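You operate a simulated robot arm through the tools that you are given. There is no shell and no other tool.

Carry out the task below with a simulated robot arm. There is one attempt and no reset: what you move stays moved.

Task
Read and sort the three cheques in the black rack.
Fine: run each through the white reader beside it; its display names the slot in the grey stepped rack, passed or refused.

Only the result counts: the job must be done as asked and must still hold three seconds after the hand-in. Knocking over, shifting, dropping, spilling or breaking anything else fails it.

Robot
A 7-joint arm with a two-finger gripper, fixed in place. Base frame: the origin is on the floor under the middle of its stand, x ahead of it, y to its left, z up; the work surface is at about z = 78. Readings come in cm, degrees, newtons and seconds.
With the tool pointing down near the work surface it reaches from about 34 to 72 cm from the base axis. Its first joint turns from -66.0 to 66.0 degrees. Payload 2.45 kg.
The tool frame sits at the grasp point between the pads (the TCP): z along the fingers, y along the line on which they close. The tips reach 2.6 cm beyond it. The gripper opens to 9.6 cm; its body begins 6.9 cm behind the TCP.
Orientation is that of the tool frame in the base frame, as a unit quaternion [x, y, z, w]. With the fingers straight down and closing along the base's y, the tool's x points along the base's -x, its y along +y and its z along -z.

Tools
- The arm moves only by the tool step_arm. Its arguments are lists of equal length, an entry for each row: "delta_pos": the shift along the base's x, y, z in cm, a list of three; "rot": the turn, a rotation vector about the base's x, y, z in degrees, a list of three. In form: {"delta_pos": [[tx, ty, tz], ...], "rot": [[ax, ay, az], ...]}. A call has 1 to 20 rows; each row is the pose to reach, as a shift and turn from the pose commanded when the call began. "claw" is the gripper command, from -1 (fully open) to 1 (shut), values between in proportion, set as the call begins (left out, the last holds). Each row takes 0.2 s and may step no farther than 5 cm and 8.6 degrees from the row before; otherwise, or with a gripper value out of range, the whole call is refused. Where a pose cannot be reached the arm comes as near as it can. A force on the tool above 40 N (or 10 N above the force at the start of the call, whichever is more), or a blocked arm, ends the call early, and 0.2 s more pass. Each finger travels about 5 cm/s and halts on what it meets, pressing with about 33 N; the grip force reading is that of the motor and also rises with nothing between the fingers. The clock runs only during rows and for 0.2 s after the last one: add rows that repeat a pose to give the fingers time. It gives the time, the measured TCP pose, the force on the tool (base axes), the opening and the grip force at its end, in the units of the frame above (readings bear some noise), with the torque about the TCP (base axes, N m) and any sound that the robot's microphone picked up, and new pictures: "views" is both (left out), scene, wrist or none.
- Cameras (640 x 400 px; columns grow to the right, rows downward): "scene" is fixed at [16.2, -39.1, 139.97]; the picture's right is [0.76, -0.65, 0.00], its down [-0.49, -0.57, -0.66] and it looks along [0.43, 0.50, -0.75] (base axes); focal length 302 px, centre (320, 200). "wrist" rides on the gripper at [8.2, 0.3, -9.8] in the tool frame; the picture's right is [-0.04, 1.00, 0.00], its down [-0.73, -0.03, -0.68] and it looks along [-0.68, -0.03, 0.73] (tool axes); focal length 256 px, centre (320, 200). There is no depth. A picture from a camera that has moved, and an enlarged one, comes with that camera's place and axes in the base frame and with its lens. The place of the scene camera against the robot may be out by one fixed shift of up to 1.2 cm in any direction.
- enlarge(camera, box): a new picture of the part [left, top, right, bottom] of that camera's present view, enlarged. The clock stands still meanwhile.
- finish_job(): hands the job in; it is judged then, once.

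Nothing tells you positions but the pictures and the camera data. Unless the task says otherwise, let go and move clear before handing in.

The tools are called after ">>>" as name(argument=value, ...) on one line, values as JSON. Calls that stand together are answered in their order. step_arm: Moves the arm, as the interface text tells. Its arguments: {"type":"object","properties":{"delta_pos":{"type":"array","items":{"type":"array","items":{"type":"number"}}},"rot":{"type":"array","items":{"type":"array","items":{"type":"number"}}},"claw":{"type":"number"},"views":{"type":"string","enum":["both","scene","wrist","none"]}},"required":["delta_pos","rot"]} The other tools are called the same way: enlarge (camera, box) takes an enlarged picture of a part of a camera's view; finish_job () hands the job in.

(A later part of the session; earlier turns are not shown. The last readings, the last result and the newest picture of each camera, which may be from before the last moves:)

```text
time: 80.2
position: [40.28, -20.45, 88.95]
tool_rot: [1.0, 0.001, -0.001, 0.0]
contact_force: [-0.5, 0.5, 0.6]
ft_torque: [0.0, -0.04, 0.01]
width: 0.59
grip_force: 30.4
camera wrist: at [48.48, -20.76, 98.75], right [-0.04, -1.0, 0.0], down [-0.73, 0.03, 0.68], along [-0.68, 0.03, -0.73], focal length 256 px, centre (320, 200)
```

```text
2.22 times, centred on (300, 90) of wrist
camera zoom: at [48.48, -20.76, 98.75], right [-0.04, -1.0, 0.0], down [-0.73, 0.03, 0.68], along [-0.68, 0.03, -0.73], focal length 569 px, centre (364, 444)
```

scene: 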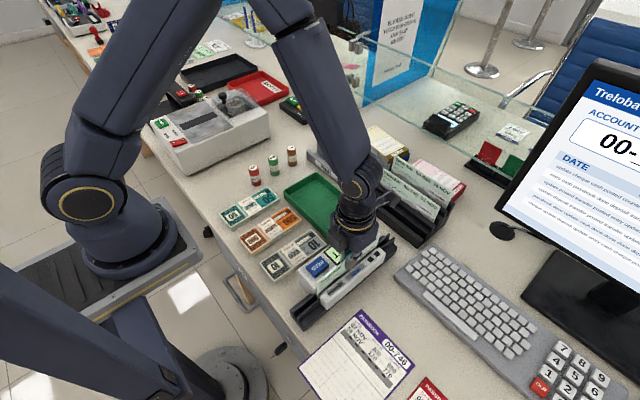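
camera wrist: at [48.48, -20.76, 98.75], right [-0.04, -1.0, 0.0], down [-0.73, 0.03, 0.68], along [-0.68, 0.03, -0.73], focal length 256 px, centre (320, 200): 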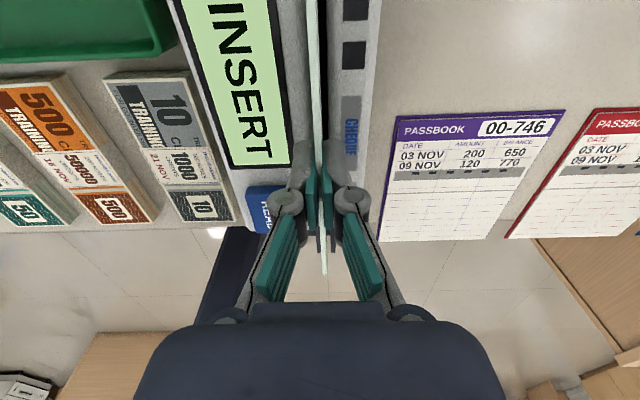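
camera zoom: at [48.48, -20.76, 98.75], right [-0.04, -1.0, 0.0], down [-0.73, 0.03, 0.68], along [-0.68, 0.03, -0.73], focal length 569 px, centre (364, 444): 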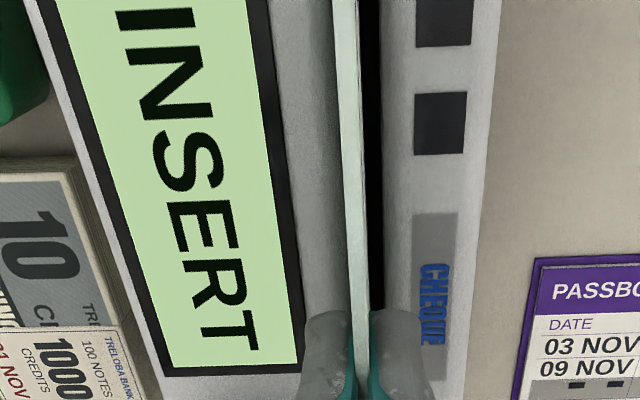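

Still INSERT with the cheque turned. I'll centre it by 0.1 cm, slide it back to the entry, then run it through in this orientation.

>>> step_arm(delta_pos=[[0, -0.1, 0], [-1, -0.1, 0], [-2, -0.1, 0], [-3, -0.1, 0], [-4, -0.1, 0], [-5, -0.1, 0], [-6, -0.1, 0], [-7, -0.1, 0], [-8, -0.1, 0], [-9, -0.1, 0], [-10, -0.1, 0], [-10.7, -0.1, 0], [-10.7, -0.1, 0], [-10.7, -0.1, -0.04]], rot=[[0, 0, 0], [0, 0, 0], [0, 0, 0], [0, 0, 0], [0, 0, 0], [0, 0, 0], [0, 0, 0], [0, 0, 0], [0, 0, 0], [0, 0, 0], [0, 0, 0], [0, 0, 0], [0, 0, 0], [0, 0, 0]], views="scene")

>>> step_arm(delta_pos=[[0.5, 0, 0], [1, 0, 0], [1.5, 0, 0], [2, 0, 0], [2.5, 0, 0], [3, 0, 0], [3.5, 0, 0], [4, 0, 0], [4.5, 0, 0], [5, 0, 0], [5.5, 0, 0], [6, 0, 0], [6.5, 0, 0], [7, 0, 0], [7.5, 0, 0], [8, 0, 0], [8.5, 0, 0], [9, 0, 0], [9.5, 0, 0], [10, 0, 0]], rot=[[0, 0, 0], [0, 0, 0], [0, 0, 0], [0, 0, 0], [0, 0, 0], [0, 0, 0], [0, 0, 0], [0, 0, 0], [0, 0, 0], [0, 0, 0], [0, 0, 0], [0, 0, 0], [0, 0, 0], [0, 0, 0], [0, 0, 0], [0, 0, 0], [0, 0, 0], [0, 0, 0], [0, 0, 0], [0, 0, 0]])

>>> enlarge(camera="scene", box=[300, 200, 410, 310])

```text
time: 83.2
position: [29.54, -20.75, 88.86]
tool_rot: [1.0, 0.001, 0.0, 0.0]
contact_force: [-1.8, -0.1, 10.5]
ft_torque: [0.0, -0.02, 0.0]
width: 0.61
grip_force: 30.6
```

scene: 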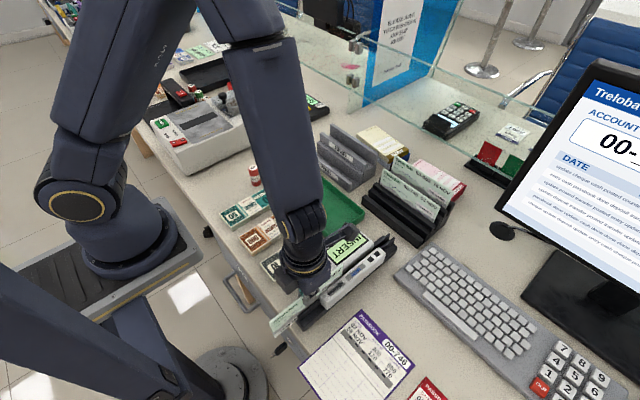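

```text
time: 87.4
position: [39.58, -20.66, 88.69]
tool_rot: [1.0, 0.001, 0.0, 0.0]
contact_force: [-5.6, -0.1, 9.4]
ft_torque: [0.05, 0.05, 0.0]
width: 0.6
grip_force: 30.8
camera wrist: at [47.75, -20.85, 98.52], right [-0.04, -1.0, 0.0], down [-0.73, 0.03, 0.68], along [-0.68, 0.03, -0.73], focal length 256 px, centre (320, 200)
```

scene: 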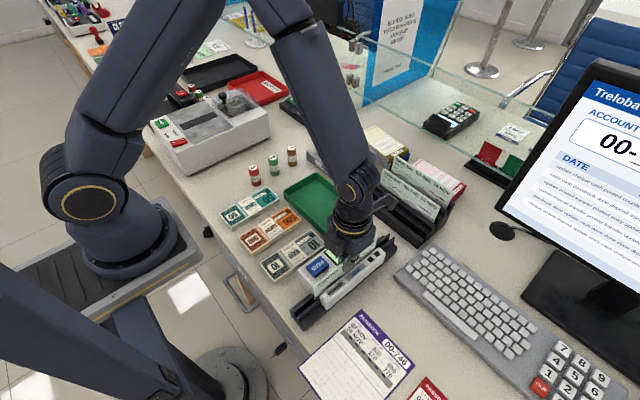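
wrist: 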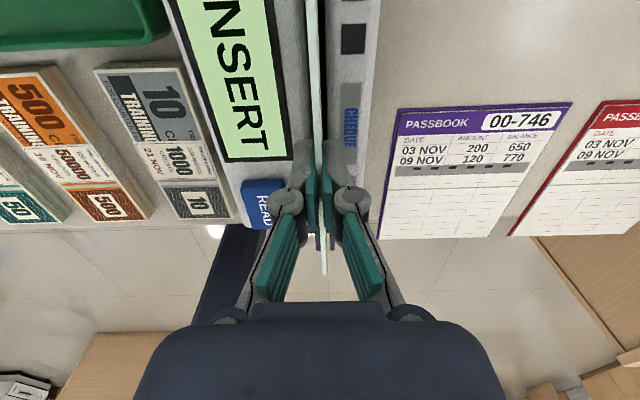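

```text
3.64 times, centred on (355, 255) of scene
camera zoom: at [16.18, -39.1, 139.98], right [0.76, -0.65, 0.0], down [-0.49, -0.57, -0.66], along [0.43, 0.5, -0.75], focal length 1098 px, centre (193, 0)
```

zoom: 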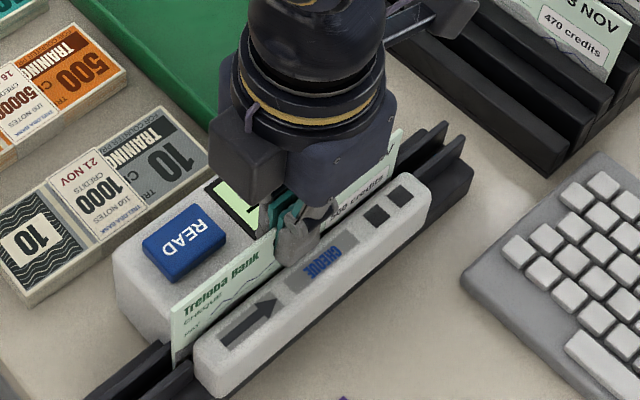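

>>> step_arm(delta_pos=[[0.5, 0, 0], [1, 0, 0], [1.5, 0, 0], [2, 0, 0], [2.5, 0, 0], [3, 0, 0], [3.5, 0, 0], [4, 0, 0], [4.5, 0, 0], [5, 0, 0], [5.5, 0, 0], [6, 0, 0], [6.5, 0, 0], [7, 0, 0], [7.5, 0, 0], [8, 0, 0], [8.5, 0, 0], [9, 0, 0], [9.5, 0, 0], [10, 0, 0]], rot=[[0, 0, 0], [0, 0, 0], [0, 0, 0], [0, 0, 0], [0, 0, 0], [0, 0, 0], [0, 0, 0], [0, 0, 0], [0, 0, 0], [0, 0, 0], [0, 0, 0], [0, 0, 0], [0, 0, 0], [0, 0, 0], [0, 0, 0], [0, 0, 0], [0, 0, 0], [0, 0, 0], [0, 0, 0], [0, 0, 0]])

>>> enlarge(camera="scene", box=[310, 190, 430, 310])

```text
time: 91.6
position: [49.55, -20.64, 88.78]
tool_rot: [1.0, 0.0, 0.0, 0.0]
contact_force: [0.7, 0.2, -0.1]
ft_torque: [0.01, 0.01, 0.01]
width: 0.58
grip_force: 31.0
camera wrist: at [57.82, -20.9, 98.66], right [-0.04, -1.0, 0.0], down [-0.73, 0.03, 0.68], along [-0.68, 0.03, -0.73], focal length 256 px, centre (320, 200)
```

scene: 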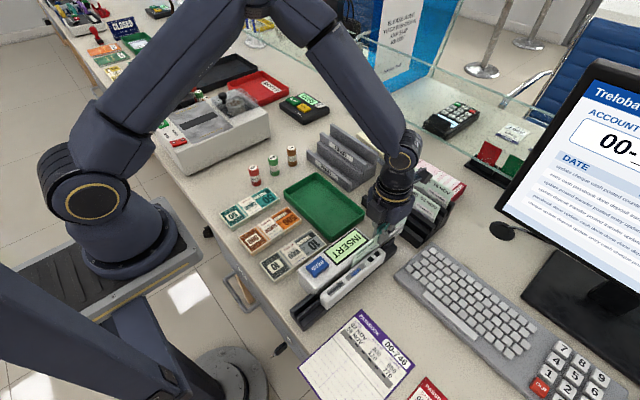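
wrist: 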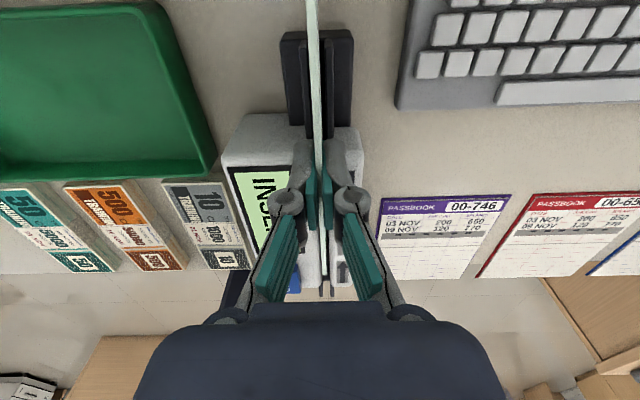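

```text
3.33 times, centred on (370, 250) of scene
camera zoom: at [16.2, -39.1, 139.97], right [0.76, -0.65, 0.0], down [-0.49, -0.57, -0.66], along [0.43, 0.5, -0.75], focal length 1007 px, centre (153, 33)
```

zoom: 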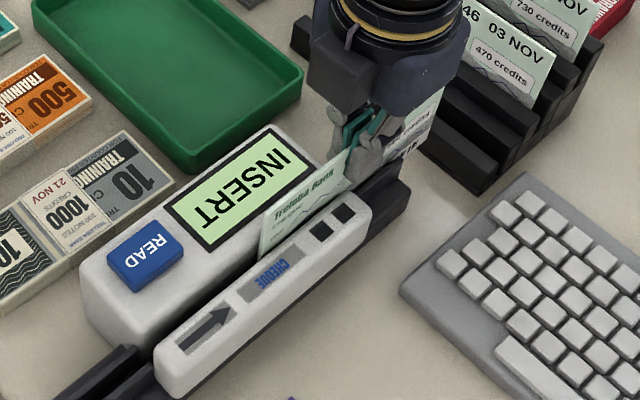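

A full run in this orientation also leaves INSERT, so the button must matter. I'll bring the cheque back to the reader's centre, release it there printed side toward the guide, and press READ.

>>> step_arm(delta_pos=[[-1, 0, 0], [-2, 0, 0], [-3, 0, 0], [-4, 0, 0], [-5, 0, 0], [-6, 0, 0], [-7, 0, 0], [-8, 0, 0], [-9, 0, 0], [-9.4, 0, 0], [-9.4, 0, 0]], rot=[[0, 0, 0], [0, 0, 0], [0, 0, 0], [0, 0, 0], [0, 0, 0], [0, 0, 0], [0, 0, 0], [0, 0, 0], [0, 0, 0], [0, 0, 0], [0, 0, 0]], views="none")

>>> step_arm(delta_pos=[[0, 0, 0], [0, 0, 0], [0, 0, 0], [0, 0, 2], [0, 0, 4], [0, 0, 6], [0, 0, 8], [0, 0, 8]], rot=[[0, 0, 0], [0, 0, 0], [0, 0, 0], [0, 0, 0], [0, 0, 0], [0, 0, 0], [0, 0, 0], [0, 0, 0]], claw=0.58)

>>> enlarge(camera="scene", box=[290, 200, 410, 310])

```text
time: 94.0
position: [40.08, -20.68, 88.9]
tool_rot: [1.0, 0.0, 0.0, 0.001]
contact_force: [-0.5, -0.4, -1.5]
ft_torque: [0.0, -0.02, -0.01]
width: 0.63
grip_force: 30.2
```

```text
time: 95.8
position: [40.02, -20.61, 96.89]
tool_rot: [1.0, 0.0, 0.0, -0.001]
contact_force: [-0.4, 0.0, 0.4]
ft_torque: [-0.03, -0.01, -0.01]
width: 2.05
grip_force: 0.1
camera wrist: at [48.25, -20.86, 106.74], right [-0.04, -1.0, 0.0], down [-0.73, 0.03, 0.68], along [-0.68, 0.03, -0.73], focal length 256 px, centre (320, 200)
```

scene: 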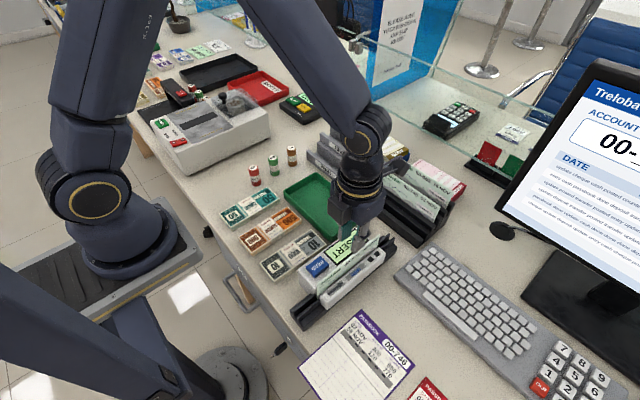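
wrist: 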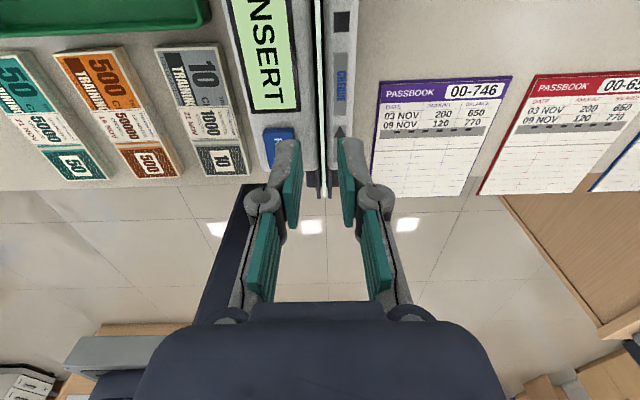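

```text
3.64 times, centred on (350, 255) of scene
camera zoom: at [16.2, -39.1, 139.97], right [0.76, -0.65, 0.0], down [-0.49, -0.57, -0.66], along [0.43, 0.5, -0.75], focal length 1098 px, centre (211, 0)
```

zoom: 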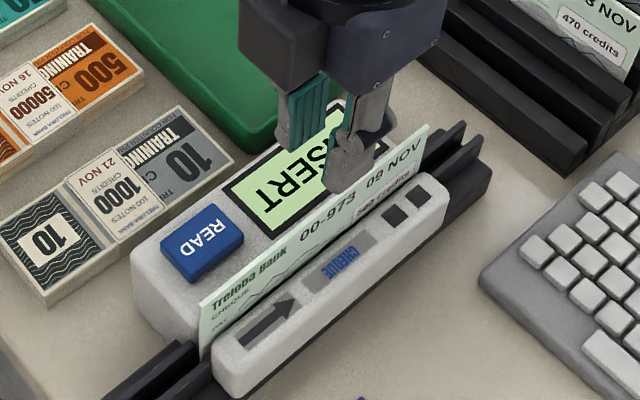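

The cheque stands centred. Moving over READ with closed fingers and pressing, holding for about a second.

>>> step_arm(delta_pos=[[-1.5, 1.5, 0], [-3, 3, 0], [-5.2, 3.68, 0], [-5.2, 3.68, -2], [-5.2, 3.68, -4], [-5.2, 3.68, -5.5], [-5.2, 3.68, -6.5], [-5.2, 3.68, -7.2], [-5.2, 3.68, -7.7], [-5.2, 3.68, -8.0]], rot=[[0, 0, 0], [0, 0, 0], [0, 0, 0], [0, 0, 0], [0, 0, 0], [0, 0, 0], [0, 0, 0], [0, 0, 0], [0, 0, 0], [0, 0, 0]], claw=1, views="scene")

>>> step_arm(delta_pos=[[0, 0, -0.2], [0, 0, -0.35], [0, 0, -0.35], [0, 0, -0.35], [0, 0, -0.35]], rot=[[0, 0, 0], [0, 0, 0], [0, 0, 0], [0, 0, 0], [0, 0, 0]], views="scene")

>>> enlarge(camera="scene", box=[290, 200, 410, 310])

```text
time: 98.0
position: [35.03, -16.99, 88.82]
tool_rot: [1.0, 0.0, -0.001, 0.0]
contact_force: [0.2, 0.3, -0.2]
ft_torque: [-0.02, 0.01, -0.01]
width: 0.02
grip_force: 28.7
```

scene: 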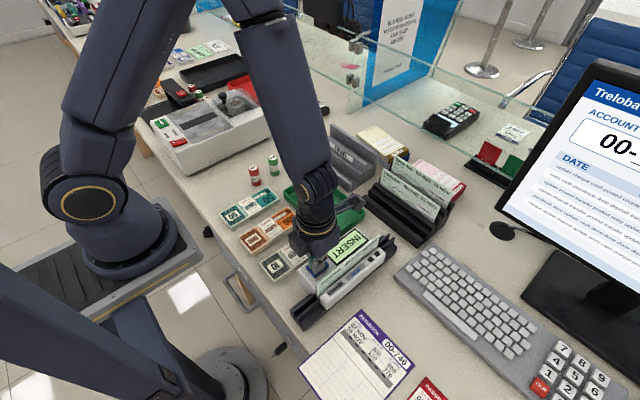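

```text
time: 99.2
position: [34.87, -16.99, 88.54]
tool_rot: [1.0, 0.0, 0.0, 0.0]
contact_force: [-0.4, 0.5, 0.7]
ft_torque: [-0.01, 0.02, 0.02]
width: 0.59
grip_force: 28.7
```

scene: 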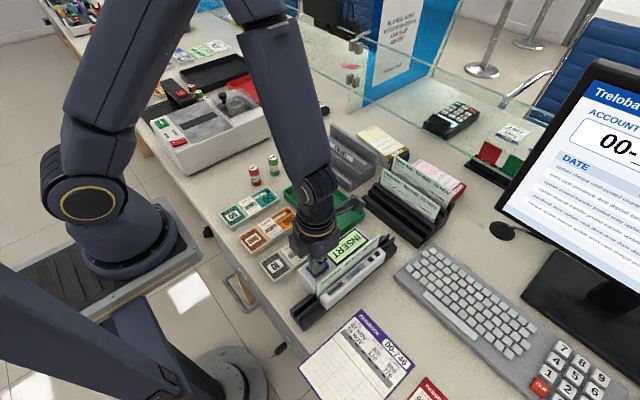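

```text
3.64 times, centred on (350, 255) of scene
camera zoom: at [16.2, -39.1, 139.97], right [0.76, -0.65, 0.0], down [-0.49, -0.57, -0.66], along [0.43, 0.5, -0.75], focal length 1098 px, centre (211, 0)
```

zoom: 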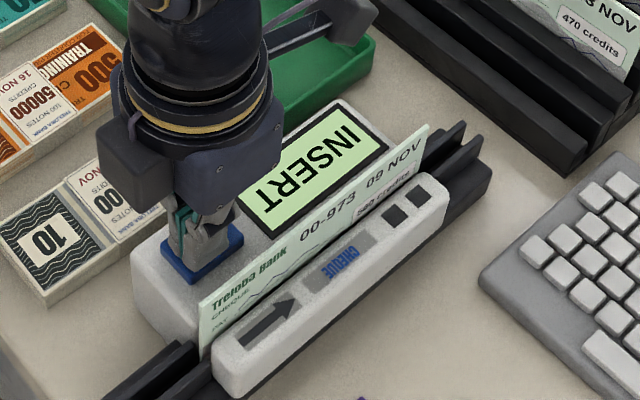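

No click yet; pressing a little deeper.

>>> step_arm(delta_pos=[[0, 0, -0.1], [0, 0, -0.2], [0, 0, -0.2], [0, 0, -0.2]], rot=[[0, 0, 0], [0, 0, 0], [0, 0, 0], [0, 0, 0]], views="none")

>>> enlarge(camera="scene", box=[290, 200, 410, 310])

```text
time: 100.2
position: [35.01, -16.98, 88.4]
tool_rot: [1.0, 0.0, 0.001, 0.0]
contact_force: [0.9, 1.0, 1.8]
ft_torque: [0.04, -0.01, 0.01]
width: 0.63
grip_force: 28.3
heard: click
```

```text
3.64 times, centred on (350, 255) of scene
camera zoom: at [16.2, -39.1, 139.98], right [0.76, -0.65, 0.0], down [-0.49, -0.57, -0.66], along [0.43, 0.5, -0.75], focal length 1098 px, centre (211, 0)
```

zoom: 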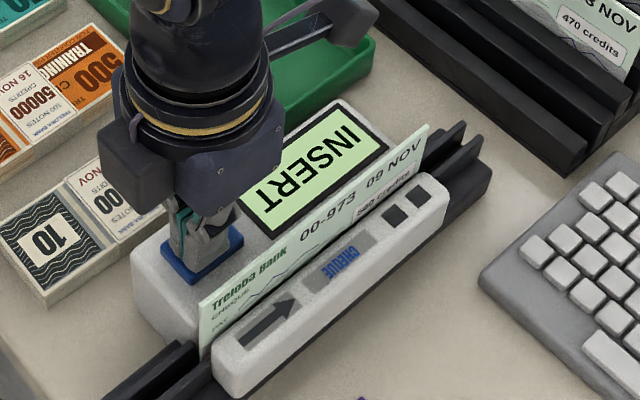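

It clicked again but INSERT remains. I'll examine the display and the two dark squares closely for any subtle change.

>>> enlarge(camera="scene", box=[325, 220, 405, 270])

>>> step_arm(delta_pos=[[0, 0, 0.5], [0, 0, 1.5], [0, 0, 3], [0, 0, 5], [0, 0, 7.5]], rot=[[0, 0, 0], [0, 0, 0], [0, 0, 0], [0, 0, 0], [0, 0, 0]])

>>> enlarge(camera="scene", box=[305, 225, 405, 305])

>>> enlarge(camera="wrist", box=[260, 0, 420, 130])

```text
8.00 times, centred on (365, 245) of scene
camera zoom: at [16.2, -39.1, 139.98], right [0.76, -0.65, 0.0], down [-0.49, -0.57, -0.66], along [0.43, 0.5, -0.75], focal length 2417 px, centre (-40, -160)
```

zoom: 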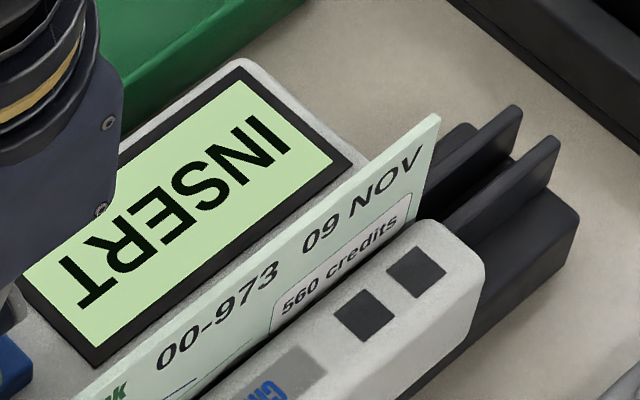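

```text
time: 101.4
position: [35.17, -17.06, 95.94]
tool_rot: [1.0, 0.0, -0.001, 0.0]
contact_force: [0.1, -0.3, 0.1]
ft_torque: [-0.01, 0.03, 0.01]
width: 0.0
grip_force: 28.5
camera wrist: at [43.29, -17.32, 105.8], right [-0.04, -1.0, 0.0], down [-0.73, 0.03, 0.68], along [-0.68, 0.03, -0.73], focal length 256 px, centre (320, 200)
```

scene: 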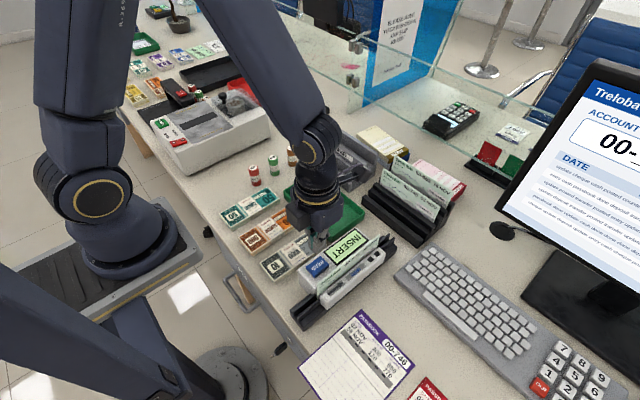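
wrist: 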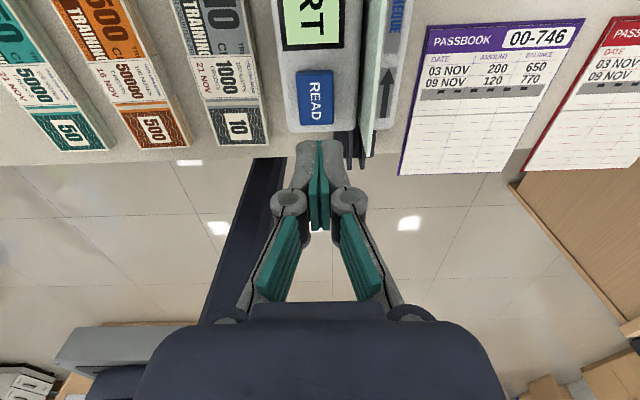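

```text
5.00 times, centred on (355, 265) of scene
camera zoom: at [16.2, -39.1, 139.97], right [0.76, -0.65, 0.0], down [-0.49, -0.57, -0.66], along [0.43, 0.5, -0.75], focal length 1510 px, centre (145, -125)
```

zoom: 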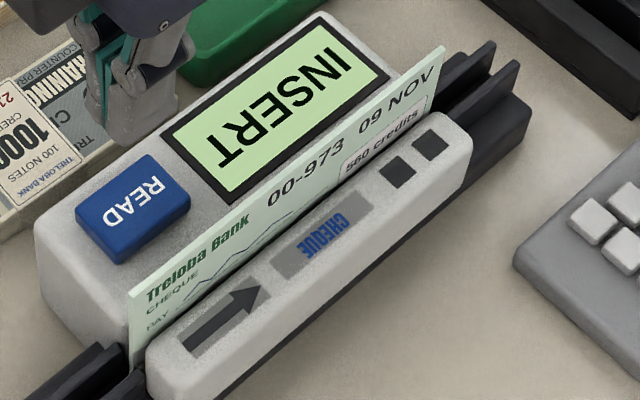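

```text
3.08 times, centred on (340, 65) of wrist
camera zoom: at [43.29, -17.32, 105.8], right [-0.04, -1.0, 0.0], down [-0.73, 0.03, 0.68], along [-0.68, 0.03, -0.73], focal length 788 px, centre (258, 615)
```

zoom: 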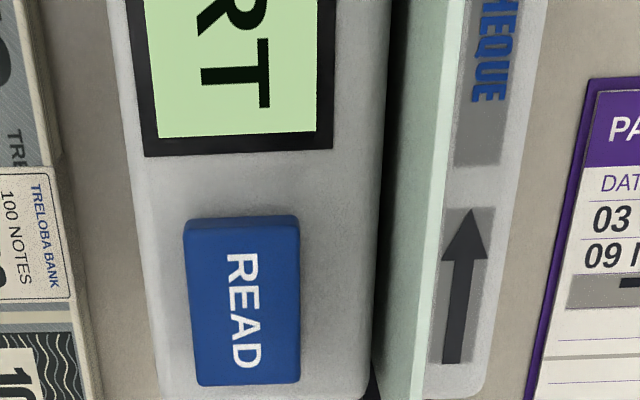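

No lamp or text change. Fins at both ends suggest a pass-through, so READ may need pressing while the cheque waits at the entry end, followed by the run. I'll regrip it, slide it back to the entry, and try that order.

>>> step_arm(delta_pos=[[2, -1.5, 0], [4, -3, 0], [5.2, -3.68, 0], [5.2, -3.68, -1.5], [5.2, -3.68, -1.5], [5.2, -3.68, -3], [5.2, -3.68, -5], [5.2, -3.68, -6.5], [5.2, -3.68, -6.9], [5.2, -3.68, -6.9]], rot=[[0, 0, 0], [0, 0, 0], [0, 0, 0], [0, 0, 0], [0, 0, 0], [0, 0, 0], [0, 0, 0], [0, 0, 0], [0, 0, 0], [0, 0, 0]], claw=0.5, views="wrist")

>>> step_arm(delta_pos=[[0, 0, 0], [0, 0, 0], [0, 0, 0], [0, 0, 0]], rot=[[0, 0, 0], [0, 0, 0], [0, 0, 0], [0, 0, 0]], claw=1, views="wrist")

```text
time: 103.6
position: [40.25, -20.71, 88.84]
tool_rot: [1.0, 0.0, 0.0, 0.0]
contact_force: [-0.8, -0.2, -1.0]
ft_torque: [-0.02, 0.01, 0.0]
width: 2.4
grip_force: 0.2
camera wrist: at [48.36, -21.05, 98.65], right [-0.04, -1.0, 0.0], down [-0.73, 0.03, 0.68], along [-0.68, 0.03, -0.73], focal length 256 px, centre (320, 200)
```

wrist: 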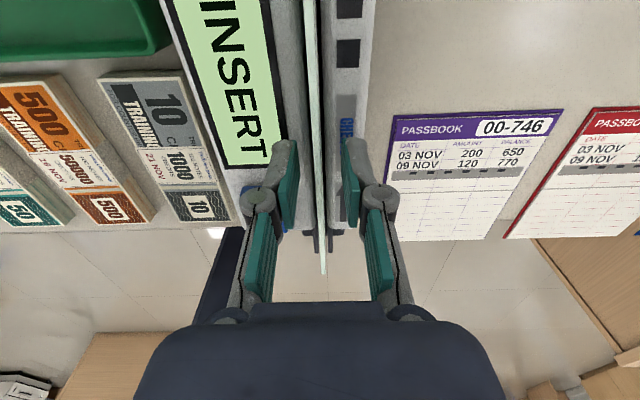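

```text
time: 104.6
position: [40.19, -20.74, 88.96]
tool_rot: [1.0, 0.0, 0.0, 0.0]
contact_force: [-0.2, 0.3, 0.4]
ft_torque: [0.0, -0.04, -0.01]
width: 0.61
grip_force: 30.5
camera wrist: at [48.35, -21.04, 98.66], right [-0.04, -1.0, 0.0], down [-0.73, 0.03, 0.68], along [-0.68, 0.03, -0.73], focal length 256 px, centre (320, 200)
```

wrist: 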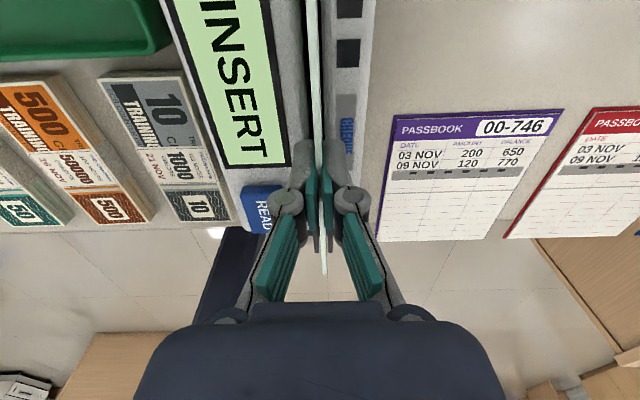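

>>> step_arm(delta_pos=[[-1, 0.08, 0], [-2, 0.08, 0], [-3, 0.08, 0], [-4, 0.08, 0], [-5, 0.08, 0], [-6, 0.08, 0], [-7, 0.08, 0], [-8, 0.08, 0], [-9, 0.08, 0], [-10, 0.08, 0], [-10.8, 0.08, 0], [-10.8, 0.08, 0]], rot=[[0, 0, 0], [0, 0, 0], [0, 0, 0], [0, 0, 0], [0, 0, 0], [0, 0, 0], [0, 0, 0], [0, 0, 0], [0, 0, 0], [0, 0, 0], [0, 0, 0], [0, 0, 0]], views="none")

>>> step_arm(delta_pos=[[1, 0, 0], [2.5, 0, 0], [4, 0, 0], [5.5, 0, 0], [7, 0, 0], [8.5, 0, 0], [10, 0, 0], [11.5, 0, 0], [13, 0, 0], [14.5, 0, 0], [16, 0, 0], [17.5, 0, 0], [19, 0, 0], [20, 0, 0]], rot=[[0, 0, 0], [0, 0, 0], [0, 0, 0], [0, 0, 0], [0, 0, 0], [0, 0, 0], [0, 0, 0], [0, 0, 0], [0, 0, 0], [0, 0, 0], [0, 0, 0], [0, 0, 0], [0, 0, 0], [0, 0, 0]])

>>> enlarge(camera="scene", box=[310, 190, 430, 310])

```text
time: 107.2
position: [29.33, -20.62, 88.77]
tool_rot: [1.0, 0.0, 0.0, 0.001]
contact_force: [0.5, -0.8, -0.5]
ft_torque: [-0.01, 0.01, 0.02]
width: 0.6
grip_force: 30.7
```

```text
time: 110.2
position: [49.41, -20.81, 89.01]
tool_rot: [1.0, 0.001, 0.001, 0.0]
contact_force: [0.4, 0.3, 0.1]
ft_torque: [-0.02, 0.02, 0.01]
width: 0.61
grip_force: 30.8
camera wrist: at [57.57, -21.03, 98.78], right [-0.04, -1.0, 0.0], down [-0.73, 0.03, 0.68], along [-0.68, 0.03, -0.73], focal length 256 px, centre (320, 200)
```

scene: 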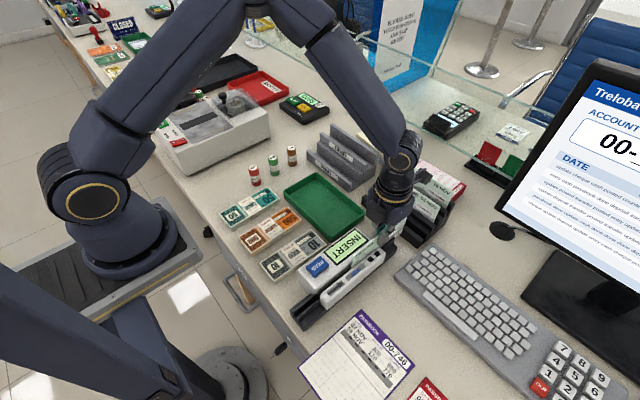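
wrist: 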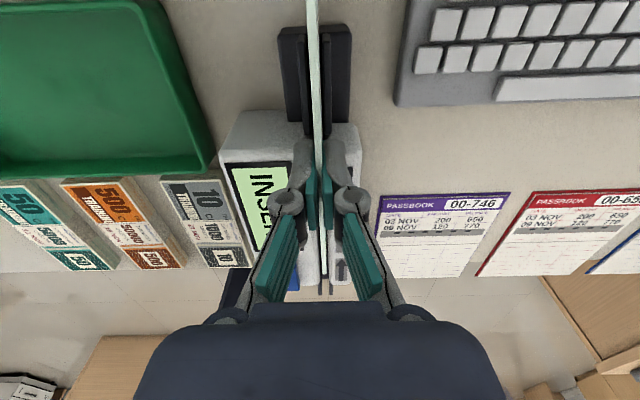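

```text
3.33 times, centred on (370, 250) of scene
camera zoom: at [16.2, -39.1, 139.97], right [0.76, -0.65, 0.0], down [-0.49, -0.57, -0.66], along [0.43, 0.5, -0.75], focal length 1007 px, centre (153, 33)
```

zoom: 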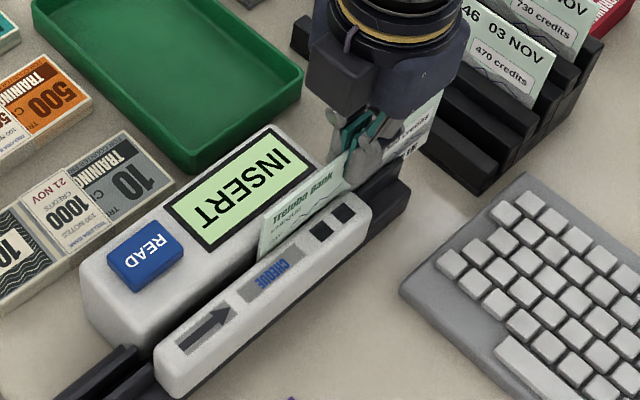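

Still INSERT at the exit end. I'll release the cheque here at the exit side, without moving it back, and press READ.

>>> step_arm(delta_pos=[[0, 0, 0], [0, 0, 0], [0, 0, 0], [0, 0, 2], [0, 0, 4], [0, 0, 6], [0, 0, 8]], rot=[[0, 0, 0], [0, 0, 0], [0, 0, 0], [0, 0, 0], [0, 0, 0], [0, 0, 0], [0, 0, 0]], claw=0.58, views="none")

>>> step_arm(delta_pos=[[-3, 1.5, 0], [-6, 3, 0], [-9, 3.6, 0], [-12, 3.6, 0], [-14.4, 3.6, 0], [-14.4, 3.6, 0], [-14.4, 3.6, -2], [-14.4, 3.6, -4], [-14.4, 3.6, -6], [-14.4, 3.6, -7.3], [-14.4, 3.6, -7.9], [-14.4, 3.6, -8.2], [-14.4, 3.6, -8.5], [-14.4, 3.6, -8.65], [-14.4, 3.6, -8.65], [-14.4, 3.6, -8.65]], rot=[[0, 0, 0], [0, 0, 0], [0, 0, 0], [0, 0, 0], [0, 0, 0], [0, 0, 0], [0, 0, 0], [0, 0, 0], [0, 0, 0], [0, 0, 0], [0, 0, 0], [0, 0, 0], [0, 0, 0], [0, 0, 0], [0, 0, 0], [0, 0, 0]], claw=1, views="scene")

>>> enlarge(camera="scene", box=[290, 190, 430, 310])

```text
time: 111.8
position: [49.22, -20.7, 96.96]
tool_rot: [1.0, 0.001, 0.0, 0.0]
contact_force: [-0.3, -0.3, -0.7]
ft_torque: [-0.02, -0.01, -0.02]
width: 2.02
grip_force: 0.1
```

```text
time: 115.2
position: [34.85, -16.92, 88.21]
tool_rot: [1.0, 0.0, 0.0, 0.0]
contact_force: [-0.1, 0.9, 1.5]
ft_torque: [0.02, 0.04, 0.0]
width: 0.62
grip_force: 28.6
heard: click
```

scene: 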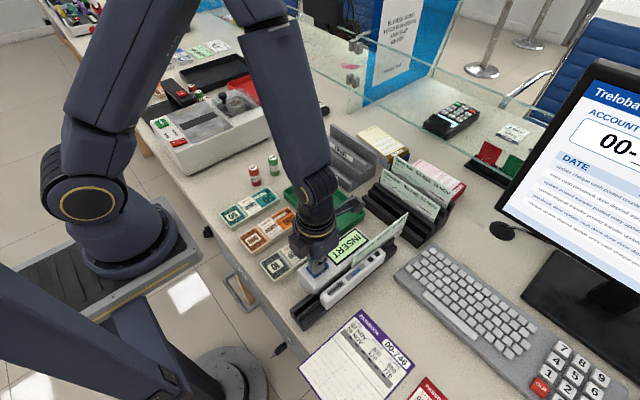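

```text
3.33 times, centred on (360, 250) of scene
camera zoom: at [16.2, -39.1, 139.97], right [0.76, -0.65, 0.0], down [-0.49, -0.57, -0.66], along [0.43, 0.5, -0.75], focal length 1007 px, centre (187, 33)
```

zoom: 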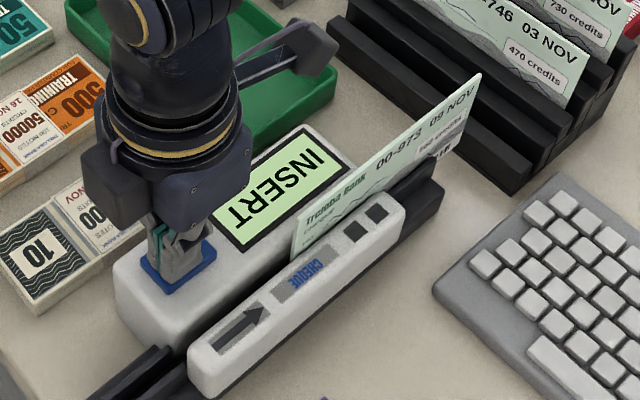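

Still INSERT. Perhaps the reader feeds it from the entry: I'll grip the cheque near its leading end, slide it back to the entry side, release it there, press READ, and then promptly run it.

>>> step_arm(delta_pos=[[0, 0, 1], [0, 0, 4], [0, 0, 8], [4, -1, 8], [8, -2, 8], [12, -3.5, 8], [16, -3.6, 8], [19, -3.6, 8], [20.7, -3.6, 8], [20.7, -3.6, 6], [20.7, -3.6, 4], [20.7, -3.6, 2], [20.7, -3.6, 1], [20.7, -3.6, 0.65], [20.7, -3.6, 0.65]], rot=[[0, 0, 0], [0, 0, 0], [0, 0, 0], [0, 0, 0], [0, 0, 0], [0, 0, 0], [0, 0, 0], [0, 0, 0], [0, 0, 0], [0, 0, 0], [0, 0, 0], [0, 0, 0], [0, 0, 0], [0, 0, 0], [0, 0, 0]], claw=0.5, views="wrist")

>>> step_arm(delta_pos=[[0, 0, 0], [0, 0, 0], [0, 0, 0], [0, 0, 0]], rot=[[0, 0, 0], [0, 0, 0], [0, 0, 0], [0, 0, 0]], claw=1, views="scene")

```text
time: 118.4
position: [55.5, -20.55, 88.85]
tool_rot: [1.0, 0.0, -0.001, 0.0]
contact_force: [-0.2, -1.0, -0.7]
ft_torque: [-0.01, 0.01, 0.01]
width: 2.4
grip_force: 0.1
camera wrist: at [63.78, -20.91, 98.58], right [-0.04, -1.0, 0.0], down [-0.73, 0.03, 0.68], along [-0.68, 0.03, -0.73], focal length 256 px, centre (320, 200)
```

wrist: 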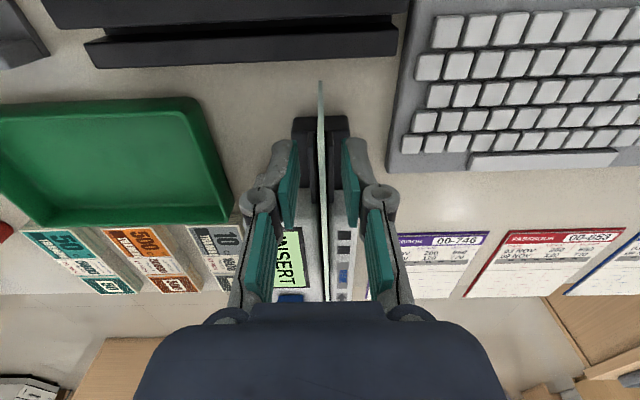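

```text
time: 119.4
position: [55.59, -20.54, 88.89]
tool_rot: [1.0, 0.001, 0.0, 0.0]
contact_force: [0.5, 0.4, 0.4]
ft_torque: [0.02, 0.0, 0.01]
width: 0.6
grip_force: 30.9
```

scene: 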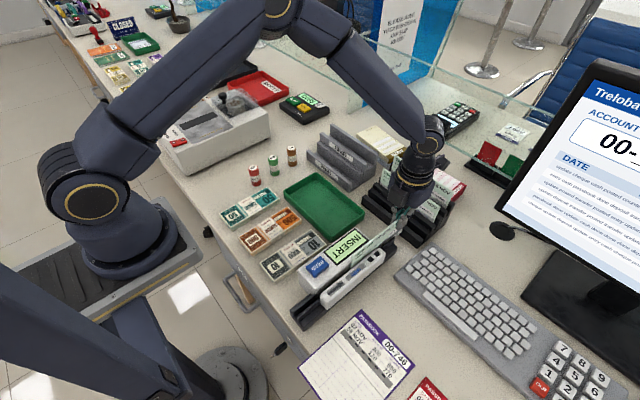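

>>> step_arm(delta_pos=[[-1.2, 0, 0], [-2.4, 0, 0], [-3.6, 0, 0], [-4.8, 0, 0], [-6, 0, 0], [-7.2, 0, 0], [-8.4, 0, 0], [-9.6, 0, 0], [-10.8, 0, 0], [-12, 0, 0], [-13.2, 0, 0], [-14.4, 0, 0], [-15.6, 0, 0], [-16.2, 0, 0], [-16.2, 0, 0]], rot=[[0, 0, 0], [0, 0, 0], [0, 0, 0], [0, 0, 0], [0, 0, 0], [0, 0, 0], [0, 0, 0], [0, 0, 0], [0, 0, 0], [0, 0, 0], [0, 0, 0], [0, 0, 0], [0, 0, 0], [0, 0, 0], [0, 0, 0]], views="none")

>>> step_arm(delta_pos=[[0, 0, 0], [0, 0, 0], [0, 0, 0], [0, 0, 2], [0, 0, 4], [0, 0, 6]], rot=[[0, 0, 0], [0, 0, 0], [0, 0, 0], [0, 0, 0], [0, 0, 0], [0, 0, 0]], claw=0.58, views="none")

>>> step_arm(delta_pos=[[-1.5, 1.5, 0], [-3, 3, 0], [-4.5, 3.6, 0], [-4.5, 3.6, -2], [-4.5, 3.6, -4], [-4.5, 3.6, -5.3], [-4.5, 3.6, -5.9], [-4.5, 3.6, -6.2], [-4.5, 3.6, -6.5], [-4.5, 3.6, -6.65]], rot=[[0, 0, 0], [0, 0, 0], [0, 0, 0], [0, 0, 0], [0, 0, 0], [0, 0, 0], [0, 0, 0], [0, 0, 0], [0, 0, 0], [0, 0, 0]], claw=1, views="none")

>>> enlarge(camera="scene", box=[280, 200, 420, 320])

```text
time: 122.6
position: [39.39, -20.57, 88.81]
tool_rot: [1.0, 0.001, 0.0, 0.0]
contact_force: [0.2, -0.4, -0.3]
ft_torque: [-0.06, 0.02, 0.03]
width: 0.6
grip_force: 30.7
```

```text
time: 124.0
position: [39.27, -20.5, 95.04]
tool_rot: [1.0, 0.0, 0.0, 0.0]
contact_force: [0.2, -0.3, -0.4]
ft_torque: [0.01, 0.02, 0.02]
width: 2.0
grip_force: 0.1
```

```text
time: 126.2
position: [34.88, -16.92, 88.14]
tool_rot: [1.0, 0.0, 0.0, 0.0]
contact_force: [-0.5, 0.2, 2.5]
ft_torque: [-0.02, 0.05, 0.0]
width: 0.59
grip_force: 28.3
heard: click
```

```text
3.33 times, centred on (350, 260) of scene
camera zoom: at [16.2, -39.1, 139.98], right [0.76, -0.65, 0.0], down [-0.49, -0.57, -0.66], along [0.43, 0.5, -0.75], focal length 1007 px, centre (220, 0)
```

zoom: 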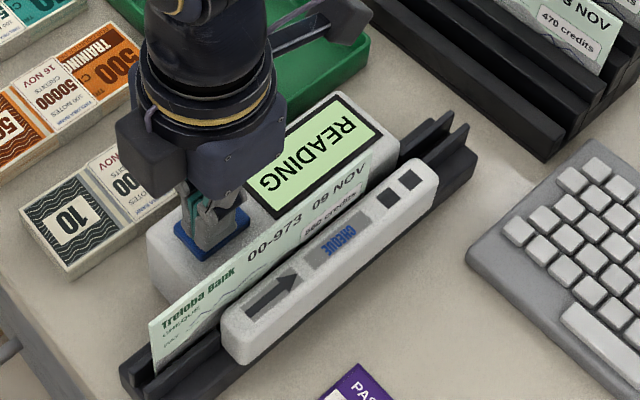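

The display now says READING. I'll lift off the button and watch what it does next.

>>> step_arm(delta_pos=[[0, 0, 1], [0, 0, 3], [0, 0, 5], [0, 0, 7], [0, 0, 7]], rot=[[0, 0, 0], [0, 0, 0], [0, 0, 0], [0, 0, 0], [0, 0, 0]])

>>> enlarge(camera="scene", box=[280, 200, 420, 320])

```text
time: 127.4
position: [35.07, -16.81, 95.18]
tool_rot: [1.0, 0.001, 0.0, -0.001]
contact_force: [0.9, -0.2, 0.3]
ft_torque: [0.02, 0.01, -0.02]
width: 0.0
grip_force: 28.3
camera wrist: at [43.25, -17.22, 104.94], right [-0.04, -1.0, 0.0], down [-0.73, 0.03, 0.68], along [-0.68, 0.03, -0.73], focal length 256 px, centre (320, 200)
```

scene: 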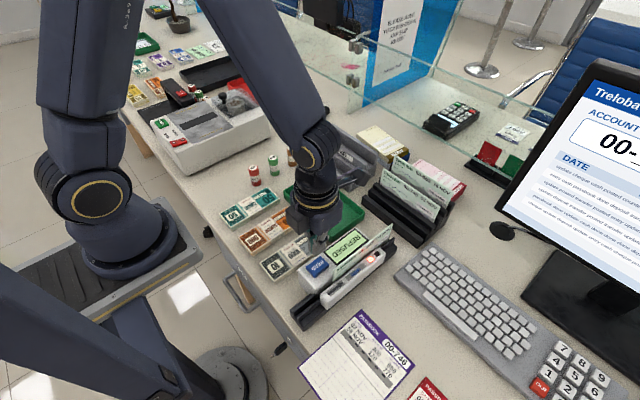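
wrist: 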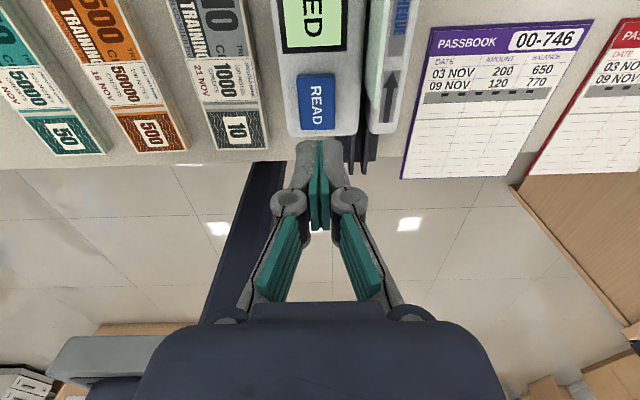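

```text
3.33 times, centred on (350, 260) of scene
camera zoom: at [16.2, -39.1, 139.97], right [0.76, -0.65, 0.0], down [-0.49, -0.57, -0.66], along [0.43, 0.5, -0.75], focal length 1007 px, centre (220, 0)
```

zoom: 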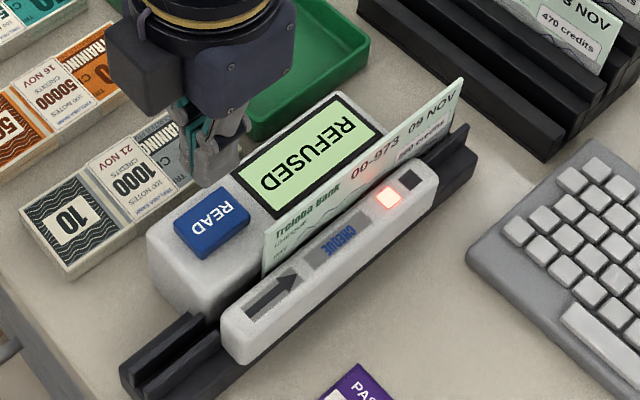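

The reader fed the cheque through by itself and shows REFUSED with a red lamp for 00-973. So the protocol is: stand the cheque at the entry end, press READ, and the reader runs it. Now I'll turn the gripper back to yaw 0 while rising.

>>> step_arm(delta_pos=[[0, 0, 2], [0, 0, 4], [0, 0, 6], [0, 0, 8], [0.5, 0, 9], [1, 0, 9], [1.5, 0, 9], [2, 0, 9], [2.5, 0, 9], [3, 0, 9], [3.5, 0, 9], [4, 0, 9], [4, 0, 9], [4, 0, 9], [4, 0, 9], [4, 0, 9], [4, 0, 9], [4, 0, 9], [4, 0, 9], [4, 0, 9]], rot=[[0, 0, 8.5], [0, 0, 17], [0, 0, 25.5], [0, 0, 34], [0, 0, 42.5], [0, 0, 51], [0, 0, 59.5], [0, 0, 68], [0, 0, 76.5], [0, 0, 85], [0, 0, 93.5], [0, 0, 102], [0, 0, 110.5], [0, 0, 119], [0, 0, 127.5], [0, 0, 136], [0, 0, 144.5], [0, 0, 153], [0, 0, 161.5], [0, 0, 170]], views="none")

>>> step_arm(delta_pos=[[1, -1, 0], [2, -2, 0], [2, -3, 0], [2, -3.6, 0], [2, -3.6, 0]], rot=[[0, 0, 5], [0, 0, 10], [0, 0, 10], [0, 0, 10], [0, 0, 10]])

>>> enlarge(camera="wrist", box=[240, 0, 400, 160])

>>> enlarge(camera="scene", box=[300, 190, 440, 310])

```text
time: 131.6
position: [38.76, -16.87, 104.15]
tool_rot: [0.086, 0.996, 0.001, 0.0]
contact_force: [0.0, -0.1, -1.2]
ft_torque: [0.0, 0.02, -0.01]
width: 0.01
grip_force: 29.1
```

```text
time: 132.8
position: [40.96, -20.65, 104.3]
tool_rot: [0.0, 1.0, -0.001, 0.0]
contact_force: [-0.8, 0.3, 0.1]
ft_torque: [0.02, -0.02, 0.02]
width: 0.01
grip_force: 28.6
camera wrist: at [32.82, -20.26, 114.07], right [0.04, 1.0, 0.0], down [0.73, -0.03, 0.68], along [0.68, -0.03, -0.73], focal length 256 px, centre (320, 200)
```

scene: 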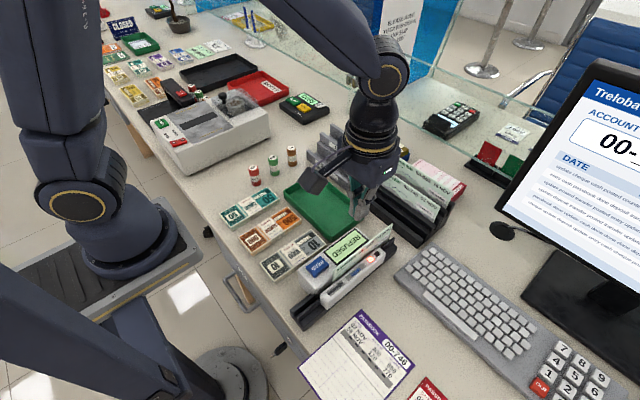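
wrist: 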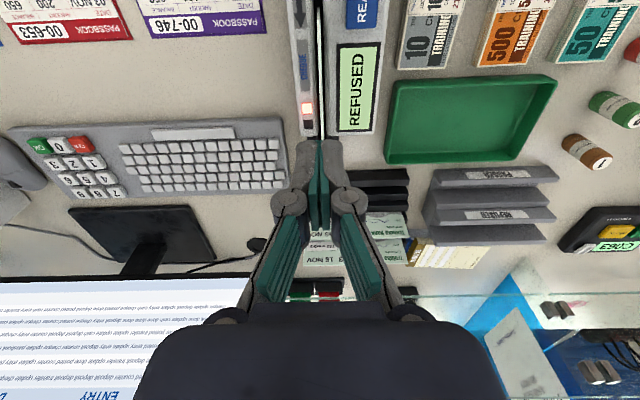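

```text
2.50 times, centred on (320, 80) of wrist
camera zoom: at [32.82, -20.26, 114.07], right [0.04, 1.0, 0.0], down [0.73, -0.03, 0.68], along [0.68, -0.03, -0.73], focal length 640 px, centre (320, 500)
```

zoom: 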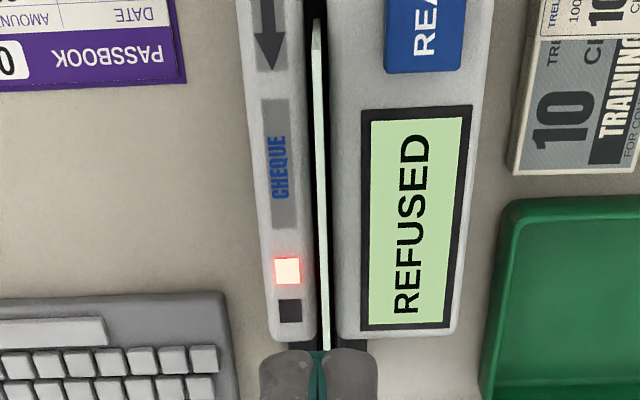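

```text
3.33 times, centred on (370, 250) of scene
camera zoom: at [16.2, -39.1, 139.97], right [0.76, -0.65, 0.0], down [-0.49, -0.57, -0.66], along [0.43, 0.5, -0.75], focal length 1007 px, centre (153, 33)
```

zoom: 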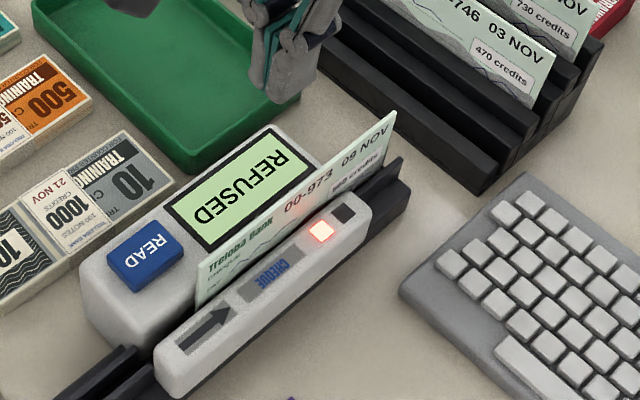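

The cheque came out centred at about x = 44. I'll grip it there at its middle.

>>> step_arm(delta_pos=[[1, 0, -3], [2, 0, -6], [3.1, 0, -9], [3.1, 0, -10.5], [3.1, 0, -10.5], [3.1, 0, -10.5], [3.1, 0, -12.5], [3.1, 0, -14.3], [3.1, 0, -15.3], [3.1, 0, -15.3]], rot=[[0, 0, 0], [0, 0, 0], [0, 0, 0], [0, 0, 0], [0, 0, 0], [0, 0, 0], [0, 0, 0], [0, 0, 0], [0, 0, 0], [0, 0, 0]], claw=0.5, views="wrist")

>>> step_arm(delta_pos=[[0, 0, 0], [0, 0, 0], [0, 0, 0], [0, 0, 0]], rot=[[0, 0, 0], [0, 0, 0], [0, 0, 0], [0, 0, 0]], claw=1, views="wrist")

```text
time: 135.0
position: [44.07, -20.78, 88.82]
tool_rot: [0.0, 1.0, 0.0, 0.0]
contact_force: [0.3, -0.4, 0.0]
ft_torque: [-0.01, 0.02, 0.02]
width: 2.39
grip_force: 0.0
camera wrist: at [35.93, -20.28, 98.65], right [0.04, 1.0, 0.0], down [0.73, -0.03, 0.68], along [0.68, -0.03, -0.73], focal length 256 px, centre (320, 200)
```

wrist: 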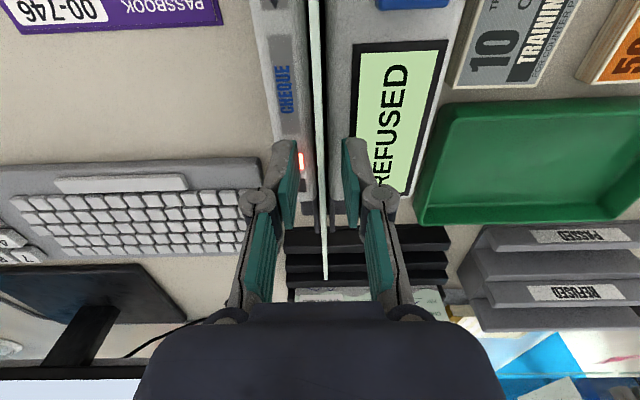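

```text
time: 136.0
position: [44.16, -20.61, 88.84]
tool_rot: [0.0, 1.0, 0.001, 0.0]
contact_force: [-0.4, -0.2, 0.7]
ft_torque: [0.0, -0.02, 0.0]
width: 0.59
grip_force: 30.9
camera wrist: at [35.93, -20.29, 98.67], right [0.04, 1.0, 0.0], down [0.73, -0.03, 0.68], along [0.68, -0.03, -0.73], focal length 256 px, centre (320, 200)
```

wrist: 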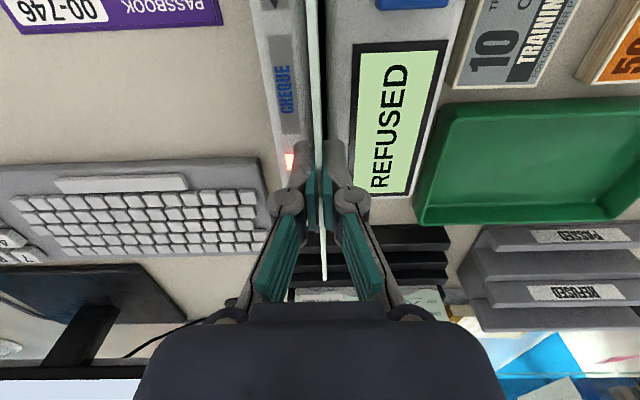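

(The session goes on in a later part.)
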